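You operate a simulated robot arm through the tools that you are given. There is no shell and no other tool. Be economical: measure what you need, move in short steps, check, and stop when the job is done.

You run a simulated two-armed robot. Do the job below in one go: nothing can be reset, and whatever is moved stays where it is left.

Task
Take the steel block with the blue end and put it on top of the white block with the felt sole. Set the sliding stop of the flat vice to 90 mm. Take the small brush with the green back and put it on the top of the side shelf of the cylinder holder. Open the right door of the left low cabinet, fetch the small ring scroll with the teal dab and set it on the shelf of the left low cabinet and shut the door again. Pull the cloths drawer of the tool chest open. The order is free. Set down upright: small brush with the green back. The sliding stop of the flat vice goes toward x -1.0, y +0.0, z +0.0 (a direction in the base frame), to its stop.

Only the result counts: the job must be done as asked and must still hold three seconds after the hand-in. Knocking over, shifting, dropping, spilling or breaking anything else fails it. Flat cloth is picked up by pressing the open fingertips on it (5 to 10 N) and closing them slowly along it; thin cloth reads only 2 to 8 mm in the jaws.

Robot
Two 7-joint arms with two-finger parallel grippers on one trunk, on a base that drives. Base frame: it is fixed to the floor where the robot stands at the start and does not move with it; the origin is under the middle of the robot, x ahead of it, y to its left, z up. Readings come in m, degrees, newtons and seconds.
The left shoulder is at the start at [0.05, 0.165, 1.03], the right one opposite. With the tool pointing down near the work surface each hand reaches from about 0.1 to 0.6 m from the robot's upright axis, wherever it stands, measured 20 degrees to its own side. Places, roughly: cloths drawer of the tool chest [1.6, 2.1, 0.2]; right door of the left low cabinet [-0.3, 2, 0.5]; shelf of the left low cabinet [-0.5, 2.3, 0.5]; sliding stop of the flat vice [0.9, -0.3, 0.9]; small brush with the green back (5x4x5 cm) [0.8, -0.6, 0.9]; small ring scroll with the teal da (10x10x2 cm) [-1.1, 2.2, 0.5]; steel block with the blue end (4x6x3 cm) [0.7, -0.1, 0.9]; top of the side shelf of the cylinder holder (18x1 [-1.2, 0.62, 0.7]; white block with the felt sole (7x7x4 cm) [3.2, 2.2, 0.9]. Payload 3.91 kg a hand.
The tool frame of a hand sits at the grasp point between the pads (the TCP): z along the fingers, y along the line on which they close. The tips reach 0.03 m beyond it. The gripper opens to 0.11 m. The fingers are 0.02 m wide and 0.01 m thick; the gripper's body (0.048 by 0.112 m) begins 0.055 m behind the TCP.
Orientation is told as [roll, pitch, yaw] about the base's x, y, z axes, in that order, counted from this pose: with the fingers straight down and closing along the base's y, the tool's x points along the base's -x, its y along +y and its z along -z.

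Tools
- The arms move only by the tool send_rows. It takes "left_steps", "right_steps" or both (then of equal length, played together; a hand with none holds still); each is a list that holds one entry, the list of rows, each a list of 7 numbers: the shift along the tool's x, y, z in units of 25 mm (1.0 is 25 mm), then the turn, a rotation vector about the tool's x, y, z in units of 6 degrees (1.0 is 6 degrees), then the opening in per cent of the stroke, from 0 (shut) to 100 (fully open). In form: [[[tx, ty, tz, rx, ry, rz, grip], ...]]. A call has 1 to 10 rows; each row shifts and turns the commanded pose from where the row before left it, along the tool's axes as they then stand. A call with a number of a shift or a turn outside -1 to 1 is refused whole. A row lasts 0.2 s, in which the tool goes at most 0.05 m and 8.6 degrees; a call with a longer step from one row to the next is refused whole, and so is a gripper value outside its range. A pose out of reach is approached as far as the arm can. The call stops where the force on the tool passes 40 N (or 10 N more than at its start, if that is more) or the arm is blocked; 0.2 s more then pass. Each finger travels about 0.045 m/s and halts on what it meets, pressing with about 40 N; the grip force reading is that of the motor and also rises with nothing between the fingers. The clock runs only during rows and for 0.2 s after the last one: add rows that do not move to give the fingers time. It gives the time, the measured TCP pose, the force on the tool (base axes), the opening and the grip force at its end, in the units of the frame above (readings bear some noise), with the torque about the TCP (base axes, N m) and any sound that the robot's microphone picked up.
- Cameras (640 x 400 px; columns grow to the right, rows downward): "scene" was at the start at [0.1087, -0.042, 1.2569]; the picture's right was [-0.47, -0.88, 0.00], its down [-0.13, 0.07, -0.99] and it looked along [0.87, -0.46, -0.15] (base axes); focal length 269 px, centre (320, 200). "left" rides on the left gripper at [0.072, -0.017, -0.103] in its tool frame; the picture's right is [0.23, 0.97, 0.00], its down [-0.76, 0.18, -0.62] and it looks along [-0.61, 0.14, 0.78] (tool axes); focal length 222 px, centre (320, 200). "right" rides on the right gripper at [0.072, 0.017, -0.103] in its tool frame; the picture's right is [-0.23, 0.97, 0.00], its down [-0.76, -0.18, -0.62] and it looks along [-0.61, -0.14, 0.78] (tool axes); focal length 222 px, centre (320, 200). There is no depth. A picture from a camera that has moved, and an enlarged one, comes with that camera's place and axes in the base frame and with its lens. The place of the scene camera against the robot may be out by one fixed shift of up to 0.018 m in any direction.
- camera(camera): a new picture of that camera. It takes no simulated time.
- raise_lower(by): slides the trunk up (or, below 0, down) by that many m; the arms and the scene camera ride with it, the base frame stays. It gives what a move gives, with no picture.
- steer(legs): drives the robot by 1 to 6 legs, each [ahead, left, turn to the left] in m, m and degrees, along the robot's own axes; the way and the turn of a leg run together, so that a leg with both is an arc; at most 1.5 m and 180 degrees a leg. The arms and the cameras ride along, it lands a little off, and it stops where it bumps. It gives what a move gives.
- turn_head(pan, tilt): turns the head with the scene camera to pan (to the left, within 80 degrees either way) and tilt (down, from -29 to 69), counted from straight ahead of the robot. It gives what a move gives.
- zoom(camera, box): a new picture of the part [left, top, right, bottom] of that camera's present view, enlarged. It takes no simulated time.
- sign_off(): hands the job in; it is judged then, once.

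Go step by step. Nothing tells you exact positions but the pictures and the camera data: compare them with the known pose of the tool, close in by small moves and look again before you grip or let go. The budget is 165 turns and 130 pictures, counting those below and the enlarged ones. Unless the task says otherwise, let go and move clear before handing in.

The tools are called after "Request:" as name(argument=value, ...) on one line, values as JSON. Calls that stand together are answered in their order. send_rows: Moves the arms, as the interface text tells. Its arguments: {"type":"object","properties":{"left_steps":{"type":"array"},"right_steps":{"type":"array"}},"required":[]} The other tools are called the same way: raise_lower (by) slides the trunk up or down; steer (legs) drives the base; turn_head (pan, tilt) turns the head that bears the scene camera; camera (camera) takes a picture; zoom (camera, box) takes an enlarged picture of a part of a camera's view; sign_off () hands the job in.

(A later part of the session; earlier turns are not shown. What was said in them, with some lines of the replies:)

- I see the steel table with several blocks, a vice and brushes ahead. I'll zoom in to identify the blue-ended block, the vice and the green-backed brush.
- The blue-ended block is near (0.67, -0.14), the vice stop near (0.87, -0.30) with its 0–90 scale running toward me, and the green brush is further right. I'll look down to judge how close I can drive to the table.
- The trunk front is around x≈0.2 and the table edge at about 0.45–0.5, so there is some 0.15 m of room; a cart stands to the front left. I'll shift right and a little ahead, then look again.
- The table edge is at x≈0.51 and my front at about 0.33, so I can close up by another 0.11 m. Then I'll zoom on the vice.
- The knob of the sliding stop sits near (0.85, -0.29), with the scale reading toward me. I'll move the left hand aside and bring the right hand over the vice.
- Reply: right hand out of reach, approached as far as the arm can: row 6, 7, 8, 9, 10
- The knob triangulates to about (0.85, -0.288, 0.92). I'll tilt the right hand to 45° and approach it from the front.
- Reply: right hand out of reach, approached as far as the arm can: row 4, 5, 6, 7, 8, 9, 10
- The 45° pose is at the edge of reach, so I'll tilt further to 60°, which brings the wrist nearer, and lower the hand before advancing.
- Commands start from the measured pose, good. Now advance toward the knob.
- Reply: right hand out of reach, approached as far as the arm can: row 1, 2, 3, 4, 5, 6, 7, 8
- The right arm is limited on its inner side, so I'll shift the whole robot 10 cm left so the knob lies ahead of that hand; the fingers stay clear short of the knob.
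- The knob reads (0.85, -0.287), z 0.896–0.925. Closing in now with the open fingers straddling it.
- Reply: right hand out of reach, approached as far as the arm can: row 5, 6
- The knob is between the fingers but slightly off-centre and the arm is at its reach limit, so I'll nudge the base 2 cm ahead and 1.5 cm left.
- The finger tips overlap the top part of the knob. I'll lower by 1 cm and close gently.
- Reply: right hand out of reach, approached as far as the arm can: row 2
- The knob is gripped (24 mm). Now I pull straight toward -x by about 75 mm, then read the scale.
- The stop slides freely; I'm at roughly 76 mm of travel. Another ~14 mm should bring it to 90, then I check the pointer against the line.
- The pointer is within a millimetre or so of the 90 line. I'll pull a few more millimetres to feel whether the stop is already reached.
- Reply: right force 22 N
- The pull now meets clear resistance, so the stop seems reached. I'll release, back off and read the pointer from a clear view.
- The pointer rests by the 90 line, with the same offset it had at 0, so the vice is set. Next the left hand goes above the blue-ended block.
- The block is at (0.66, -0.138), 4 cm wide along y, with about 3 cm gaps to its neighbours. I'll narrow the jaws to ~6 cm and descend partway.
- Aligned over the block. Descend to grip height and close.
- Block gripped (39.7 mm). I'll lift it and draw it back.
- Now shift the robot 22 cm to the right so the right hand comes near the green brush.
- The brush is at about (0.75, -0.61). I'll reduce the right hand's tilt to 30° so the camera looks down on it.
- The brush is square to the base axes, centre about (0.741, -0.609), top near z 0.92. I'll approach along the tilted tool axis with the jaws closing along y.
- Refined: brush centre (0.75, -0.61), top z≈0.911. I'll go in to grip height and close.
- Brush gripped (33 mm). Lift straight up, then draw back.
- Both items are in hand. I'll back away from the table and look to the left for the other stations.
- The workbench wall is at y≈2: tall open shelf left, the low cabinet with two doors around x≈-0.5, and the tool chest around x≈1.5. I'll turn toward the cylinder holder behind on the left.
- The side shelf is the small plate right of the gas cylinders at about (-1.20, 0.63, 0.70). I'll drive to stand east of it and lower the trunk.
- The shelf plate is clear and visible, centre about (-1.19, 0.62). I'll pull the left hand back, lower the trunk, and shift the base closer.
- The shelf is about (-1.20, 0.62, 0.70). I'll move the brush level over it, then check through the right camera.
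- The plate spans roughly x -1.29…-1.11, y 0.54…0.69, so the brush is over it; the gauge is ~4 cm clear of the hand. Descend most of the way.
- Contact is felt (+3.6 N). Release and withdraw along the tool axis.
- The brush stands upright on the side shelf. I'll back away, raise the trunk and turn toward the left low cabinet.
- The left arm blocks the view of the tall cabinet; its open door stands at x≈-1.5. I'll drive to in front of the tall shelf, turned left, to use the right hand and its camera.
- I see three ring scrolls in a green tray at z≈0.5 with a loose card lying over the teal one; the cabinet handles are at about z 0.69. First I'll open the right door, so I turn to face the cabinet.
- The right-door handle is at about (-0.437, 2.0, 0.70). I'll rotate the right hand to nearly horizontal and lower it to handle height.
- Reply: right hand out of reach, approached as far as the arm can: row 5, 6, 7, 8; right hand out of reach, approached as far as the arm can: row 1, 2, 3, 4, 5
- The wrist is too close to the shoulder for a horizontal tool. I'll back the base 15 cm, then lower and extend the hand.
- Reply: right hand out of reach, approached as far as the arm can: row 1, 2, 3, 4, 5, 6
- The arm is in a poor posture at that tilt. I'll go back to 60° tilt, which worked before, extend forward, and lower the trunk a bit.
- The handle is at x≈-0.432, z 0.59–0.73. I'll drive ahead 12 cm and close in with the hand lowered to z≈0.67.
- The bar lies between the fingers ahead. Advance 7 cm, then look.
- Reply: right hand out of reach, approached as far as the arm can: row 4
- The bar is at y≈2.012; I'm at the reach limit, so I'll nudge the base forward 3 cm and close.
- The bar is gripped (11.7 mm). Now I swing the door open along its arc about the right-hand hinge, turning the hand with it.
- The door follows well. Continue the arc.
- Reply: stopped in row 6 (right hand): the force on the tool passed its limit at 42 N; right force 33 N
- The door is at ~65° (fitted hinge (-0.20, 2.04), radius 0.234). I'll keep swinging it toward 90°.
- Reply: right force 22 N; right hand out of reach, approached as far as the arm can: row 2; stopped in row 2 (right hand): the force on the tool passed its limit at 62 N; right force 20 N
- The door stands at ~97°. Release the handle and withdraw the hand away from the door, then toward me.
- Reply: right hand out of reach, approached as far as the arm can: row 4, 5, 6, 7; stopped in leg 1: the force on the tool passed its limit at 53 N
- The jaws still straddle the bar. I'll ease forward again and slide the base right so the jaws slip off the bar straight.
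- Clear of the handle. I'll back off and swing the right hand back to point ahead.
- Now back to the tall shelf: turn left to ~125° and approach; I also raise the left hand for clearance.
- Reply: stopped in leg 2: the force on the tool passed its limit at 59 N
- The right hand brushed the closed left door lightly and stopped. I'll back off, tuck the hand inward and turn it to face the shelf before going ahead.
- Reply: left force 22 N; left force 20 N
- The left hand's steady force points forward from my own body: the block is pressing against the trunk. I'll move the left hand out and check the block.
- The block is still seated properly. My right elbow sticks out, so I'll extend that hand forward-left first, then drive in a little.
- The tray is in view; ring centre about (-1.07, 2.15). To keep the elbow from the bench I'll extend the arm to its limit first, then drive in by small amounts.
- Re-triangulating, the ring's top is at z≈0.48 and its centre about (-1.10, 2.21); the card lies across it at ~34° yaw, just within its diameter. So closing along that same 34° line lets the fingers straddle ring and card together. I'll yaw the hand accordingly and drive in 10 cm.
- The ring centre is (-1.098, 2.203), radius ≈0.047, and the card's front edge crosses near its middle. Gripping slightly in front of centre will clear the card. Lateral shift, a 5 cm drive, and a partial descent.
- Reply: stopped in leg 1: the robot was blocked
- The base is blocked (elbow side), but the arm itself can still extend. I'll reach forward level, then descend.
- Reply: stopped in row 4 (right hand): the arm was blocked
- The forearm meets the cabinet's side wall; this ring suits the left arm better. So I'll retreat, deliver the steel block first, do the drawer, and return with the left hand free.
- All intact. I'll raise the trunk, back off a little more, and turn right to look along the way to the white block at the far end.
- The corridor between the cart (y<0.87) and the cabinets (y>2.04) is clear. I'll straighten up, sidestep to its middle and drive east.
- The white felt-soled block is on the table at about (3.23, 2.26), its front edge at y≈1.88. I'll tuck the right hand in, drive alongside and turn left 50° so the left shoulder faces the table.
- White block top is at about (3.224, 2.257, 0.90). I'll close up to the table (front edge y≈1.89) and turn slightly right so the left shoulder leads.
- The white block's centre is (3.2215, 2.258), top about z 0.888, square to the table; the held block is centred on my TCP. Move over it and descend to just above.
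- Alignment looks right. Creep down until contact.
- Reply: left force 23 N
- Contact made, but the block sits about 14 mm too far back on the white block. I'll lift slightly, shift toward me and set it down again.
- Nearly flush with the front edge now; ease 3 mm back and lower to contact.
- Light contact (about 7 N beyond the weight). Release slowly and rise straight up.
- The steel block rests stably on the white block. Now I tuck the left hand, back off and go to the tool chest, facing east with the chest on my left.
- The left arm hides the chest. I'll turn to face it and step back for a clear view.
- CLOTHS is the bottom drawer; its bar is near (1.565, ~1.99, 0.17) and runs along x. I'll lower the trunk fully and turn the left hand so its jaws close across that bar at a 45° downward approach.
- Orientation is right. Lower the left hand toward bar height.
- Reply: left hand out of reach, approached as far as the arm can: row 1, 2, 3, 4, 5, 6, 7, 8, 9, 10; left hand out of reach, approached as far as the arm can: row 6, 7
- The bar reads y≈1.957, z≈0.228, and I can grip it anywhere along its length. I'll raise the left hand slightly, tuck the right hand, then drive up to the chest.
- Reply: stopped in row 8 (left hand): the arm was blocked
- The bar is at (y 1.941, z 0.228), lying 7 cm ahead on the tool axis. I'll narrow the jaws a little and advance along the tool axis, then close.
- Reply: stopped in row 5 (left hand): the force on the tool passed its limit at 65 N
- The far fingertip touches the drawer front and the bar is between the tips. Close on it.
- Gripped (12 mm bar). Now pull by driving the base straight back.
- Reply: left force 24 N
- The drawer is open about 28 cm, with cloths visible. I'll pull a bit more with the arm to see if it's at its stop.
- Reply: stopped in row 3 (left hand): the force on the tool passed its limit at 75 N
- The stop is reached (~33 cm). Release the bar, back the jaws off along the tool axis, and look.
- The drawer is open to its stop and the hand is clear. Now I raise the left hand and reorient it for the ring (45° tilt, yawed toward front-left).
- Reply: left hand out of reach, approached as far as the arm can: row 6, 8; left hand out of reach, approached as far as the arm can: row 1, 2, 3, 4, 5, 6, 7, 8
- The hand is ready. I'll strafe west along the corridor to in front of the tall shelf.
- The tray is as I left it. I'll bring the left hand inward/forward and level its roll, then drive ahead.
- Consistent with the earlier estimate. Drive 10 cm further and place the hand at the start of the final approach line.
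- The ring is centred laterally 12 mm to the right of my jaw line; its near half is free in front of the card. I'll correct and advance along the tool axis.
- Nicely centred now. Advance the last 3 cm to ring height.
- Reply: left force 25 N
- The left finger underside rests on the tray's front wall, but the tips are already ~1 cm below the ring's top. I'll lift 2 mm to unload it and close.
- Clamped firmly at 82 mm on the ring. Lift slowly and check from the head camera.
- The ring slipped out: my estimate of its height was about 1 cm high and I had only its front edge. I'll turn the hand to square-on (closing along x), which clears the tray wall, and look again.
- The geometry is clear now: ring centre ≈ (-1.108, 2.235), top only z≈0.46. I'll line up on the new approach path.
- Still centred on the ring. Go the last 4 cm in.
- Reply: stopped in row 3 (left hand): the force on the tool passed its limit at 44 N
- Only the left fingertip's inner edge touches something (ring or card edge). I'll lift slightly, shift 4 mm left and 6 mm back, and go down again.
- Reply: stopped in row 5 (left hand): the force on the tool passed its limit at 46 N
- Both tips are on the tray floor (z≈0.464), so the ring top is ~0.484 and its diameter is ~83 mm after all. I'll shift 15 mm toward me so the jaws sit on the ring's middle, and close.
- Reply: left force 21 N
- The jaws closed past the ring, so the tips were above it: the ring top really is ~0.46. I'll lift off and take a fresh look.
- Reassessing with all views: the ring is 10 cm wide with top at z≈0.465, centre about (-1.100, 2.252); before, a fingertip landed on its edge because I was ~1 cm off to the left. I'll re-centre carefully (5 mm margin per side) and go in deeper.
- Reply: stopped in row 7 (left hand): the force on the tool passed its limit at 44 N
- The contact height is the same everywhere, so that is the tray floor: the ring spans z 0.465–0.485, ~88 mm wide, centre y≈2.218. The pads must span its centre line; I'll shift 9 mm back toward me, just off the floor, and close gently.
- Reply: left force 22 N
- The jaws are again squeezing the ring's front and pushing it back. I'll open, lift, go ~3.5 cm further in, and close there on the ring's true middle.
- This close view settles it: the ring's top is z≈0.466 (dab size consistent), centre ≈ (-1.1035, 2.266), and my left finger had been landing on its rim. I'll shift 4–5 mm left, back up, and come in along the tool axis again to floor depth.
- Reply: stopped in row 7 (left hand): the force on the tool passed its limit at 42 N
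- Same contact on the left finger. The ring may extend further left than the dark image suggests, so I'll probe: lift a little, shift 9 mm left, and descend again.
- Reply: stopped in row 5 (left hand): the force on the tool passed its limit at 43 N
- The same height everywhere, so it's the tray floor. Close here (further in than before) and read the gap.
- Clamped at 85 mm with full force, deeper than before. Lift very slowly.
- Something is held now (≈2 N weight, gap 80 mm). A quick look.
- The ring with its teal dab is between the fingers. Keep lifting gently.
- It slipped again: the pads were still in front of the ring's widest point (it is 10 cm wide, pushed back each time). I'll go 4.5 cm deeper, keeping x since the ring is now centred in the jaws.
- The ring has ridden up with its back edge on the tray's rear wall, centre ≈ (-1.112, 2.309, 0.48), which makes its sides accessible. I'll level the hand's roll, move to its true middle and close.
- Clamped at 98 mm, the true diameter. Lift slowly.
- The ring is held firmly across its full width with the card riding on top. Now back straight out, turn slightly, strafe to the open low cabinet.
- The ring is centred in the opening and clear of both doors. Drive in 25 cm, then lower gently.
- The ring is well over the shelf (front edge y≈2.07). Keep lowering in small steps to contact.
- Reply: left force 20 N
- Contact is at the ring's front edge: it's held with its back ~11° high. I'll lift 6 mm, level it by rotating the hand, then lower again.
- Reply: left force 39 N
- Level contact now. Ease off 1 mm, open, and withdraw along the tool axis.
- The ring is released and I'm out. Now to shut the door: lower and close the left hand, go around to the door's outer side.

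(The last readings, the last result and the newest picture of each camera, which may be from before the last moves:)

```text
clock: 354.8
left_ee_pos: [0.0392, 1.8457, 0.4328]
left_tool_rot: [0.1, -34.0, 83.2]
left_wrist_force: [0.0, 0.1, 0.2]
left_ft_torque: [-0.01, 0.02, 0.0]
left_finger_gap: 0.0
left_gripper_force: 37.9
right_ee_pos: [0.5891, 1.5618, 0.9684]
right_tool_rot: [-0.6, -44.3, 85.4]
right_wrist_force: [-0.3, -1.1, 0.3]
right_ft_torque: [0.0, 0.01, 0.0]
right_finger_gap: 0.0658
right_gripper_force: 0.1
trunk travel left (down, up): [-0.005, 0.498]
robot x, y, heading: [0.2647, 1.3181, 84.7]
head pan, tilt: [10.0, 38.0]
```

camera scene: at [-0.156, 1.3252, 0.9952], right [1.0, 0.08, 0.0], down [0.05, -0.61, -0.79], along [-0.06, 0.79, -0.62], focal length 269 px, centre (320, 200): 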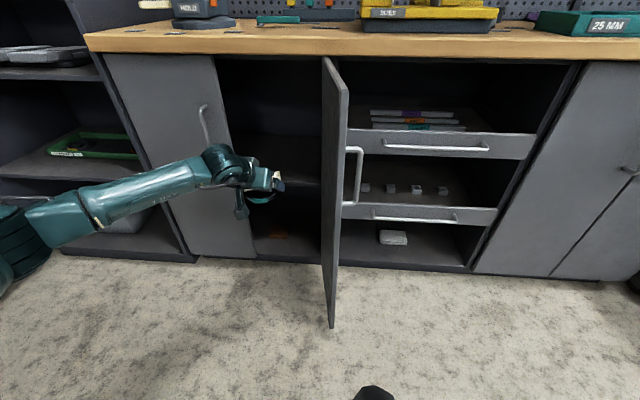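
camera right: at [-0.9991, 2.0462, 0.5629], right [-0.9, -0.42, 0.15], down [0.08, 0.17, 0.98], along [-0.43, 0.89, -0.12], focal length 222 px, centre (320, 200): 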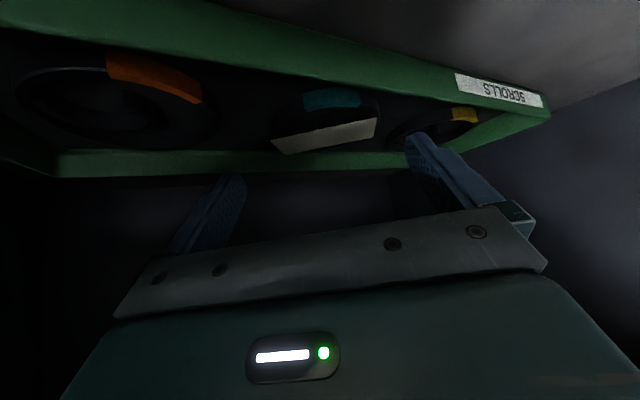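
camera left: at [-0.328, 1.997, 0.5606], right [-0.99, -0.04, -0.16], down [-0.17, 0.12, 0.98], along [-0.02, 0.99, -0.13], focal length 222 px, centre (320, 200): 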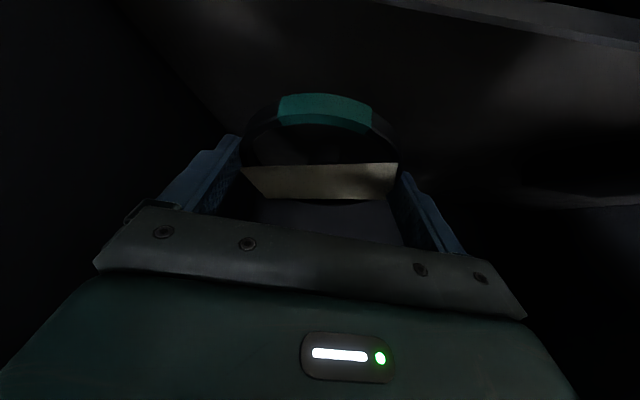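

Request:
steer(legs=[[0, 0.36, 0]])

Request:
steer(legs=[[0.08, 0.07, 0]])

```text
clock: 358.5
left_ee_pos: [-0.3168, 1.8771, 0.4329]
left_tool_rot: [-0.1, -34.1, 83.3]
left_wrist_force: [1.4, 0.2, 0.0]
left_ft_torque: [0.01, -0.01, 0.0]
left_finger_gap: 0.0
left_gripper_force: 37.5
right_ee_pos: [0.2324, 1.5946, 0.9685]
right_tool_rot: [-0.7, -44.3, 85.4]
right_wrist_force: [0.1, 0.3, 0.9]
right_ft_torque: [0.04, 0.01, -0.02]
right_finger_gap: 0.066
right_gripper_force: 0.0
trunk travel left (down, up): [-0.005, 0.498]
robot x, y, heading: [-0.0928, 1.355, 84.9]
head pan, tilt: [10.0, 38.0]
```

```text
clock: 359.8
left_ee_pos: [-0.38, 1.963, 0.4319]
left_tool_rot: [0.0, -34.1, 83.4]
left_wrist_force: [1.2, 0.3, -0.6]
left_ft_torque: [-0.01, -0.02, -0.02]
left_finger_gap: 0.0001
left_gripper_force: 37.9
right_ee_pos: [0.1702, 1.6802, 0.9681]
right_tool_rot: [-0.7, -44.3, 85.4]
right_wrist_force: [0.2, -0.5, 0.8]
right_ft_torque: [0.0, -0.01, 0.0]
right_finger_gap: 0.0659
right_gripper_force: 0.1
trunk travel left (down, up): [-0.005, 0.498]
robot x, y, heading: [-0.1541, 1.4406, 84.8]
head pan, tilt: [10.0, 38.0]
```

The door yields with little force. Push the rest of the way forward.

Request:
steer(legs=[[0.06, 0, 0]])

Request:
steer(legs=[[0.03, 0, 0]])

```text
clock: 360.8
left_ee_pos: [-0.3745, 2.0136, 0.4316]
left_tool_rot: [-0.1, -33.4, 83.5]
left_wrist_force: [-0.1, -0.5, 0.8]
left_ft_torque: [0.01, 0.03, 0.0]
left_finger_gap: 0.0001
left_gripper_force: 37.6
right_ee_pos: [0.175, 1.736, 0.9682]
right_tool_rot: [-0.6, -44.2, 85.5]
right_wrist_force: [0.0, 0.0, -1.0]
right_ft_torque: [0.03, 0.01, -0.02]
right_finger_gap: 0.0658
right_gripper_force: 0.1
trunk travel left (down, up): [-0.005, 0.498]
robot x, y, heading: [-0.1499, 1.4944, 84.7]
head pan, tilt: [10.0, 38.0]
stopped in leg 1: the force on the tool passed its limit at 71 N (the readings are from after the stop); the commanded pose is now the measured one
```

```text
clock: 361.6
left_ee_pos: [-0.3745, 2.014, 0.4284]
left_tool_rot: [-0.2, -32.6, 83.6]
left_wrist_force: [0.7, -1.2, 0.2]
left_ft_torque: [-0.01, -0.02, -0.03]
left_finger_gap: 0.0
left_gripper_force: 37.6
right_ee_pos: [0.176, 1.7421, 0.9689]
right_tool_rot: [-0.7, -44.4, 85.6]
right_wrist_force: [0.9, -0.1, 0.2]
right_ft_torque: [0.02, -0.04, -0.01]
right_finger_gap: 0.066
right_gripper_force: 0.1
trunk travel left (down, up): [-0.005, 0.498]
robot x, y, heading: [-0.1534, 1.4999, 85.2]
head pan, tilt: [10.0, 38.0]
stopped in leg 1: the force on the tool passed its limit at 73 N (the readings are from after the stop); the commanded pose is now the measured one
```

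The door is against its frame. I'll back off and use the last picture to confirm.

Request:
steer(legs=[[-0.35, 0, 0]])

Request:
camera(camera="scene")

```text
clock: 363.8
left_ee_pos: [-0.4058, 1.6628, 0.4278]
left_tool_rot: [-0.1, -32.4, 83.6]
left_wrist_force: [0.1, 1.0, 0.0]
left_ft_torque: [0.01, 0.01, 0.0]
left_finger_gap: 0.0002
left_gripper_force: 38.3
right_ee_pos: [0.1442, 1.3907, 0.969]
right_tool_rot: [-0.6, -44.3, 85.5]
right_wrist_force: [0.3, 0.6, 0.5]
right_ft_torque: [-0.01, 0.02, 0.02]
right_finger_gap: 0.0658
right_gripper_force: 0.2
trunk travel left (down, up): [-0.005, 0.498]
robot x, y, heading: [-0.1806, 1.1497, 84.7]
head pan, tilt: [10.0, 38.0]
```

```text
0 pictures are left
camera scene: at [-0.1893, 1.267, 0.9652], right [1.0, 0.08, 0.0], down [0.05, -0.61, -0.79], along [-0.07, 0.79, -0.62], focal length 269 px, centre (320, 200)
```

scene: 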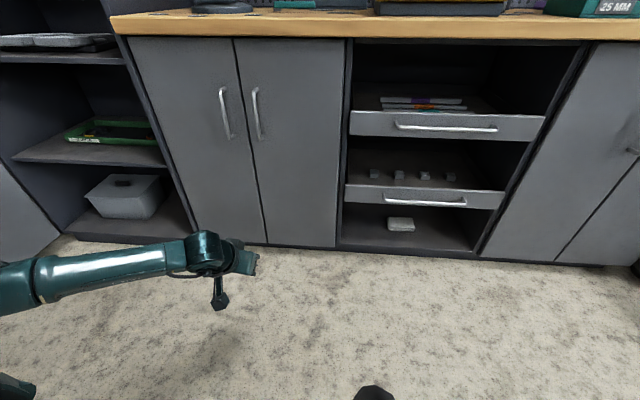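

The right door is shut flush, the tray is back to just the other two rings, and both hands are clear, so I'm handing in.

Request:
sign_off()

```text
The job is handed in.
```

I handed the job in with all five tasks done as far as I could tell, but one loose card was moved along the way.

- **Steel block:** it rests on top of the white block with the felt sole.
- **Flat vice:** I pulled the sliding stop until it met resistance, and the pointer sits beside the 90 mm line.
- **Brush:** it stands upright on the side shelf of the cylinder holder.
- **Ring scroll:** I set it on the shelf of the left low cabinet and shut the right door. I did not photograph it after letting go.
- **Cloths drawer:** it is pulled open to its stop, about 33 cm.

**Card on the scroll:** a small loose card was lying on the teal scroll. I carried it along with the scroll, so it should now be in the cabinet, probably still on top of it.

**Slips in the tray:** the scroll slid out of the gripper several times and was dropped back into the tray before the final grip held. The last pictures show the tray in its place with no scroll missing other than the teal one. I did not check the other two scrolls up close.
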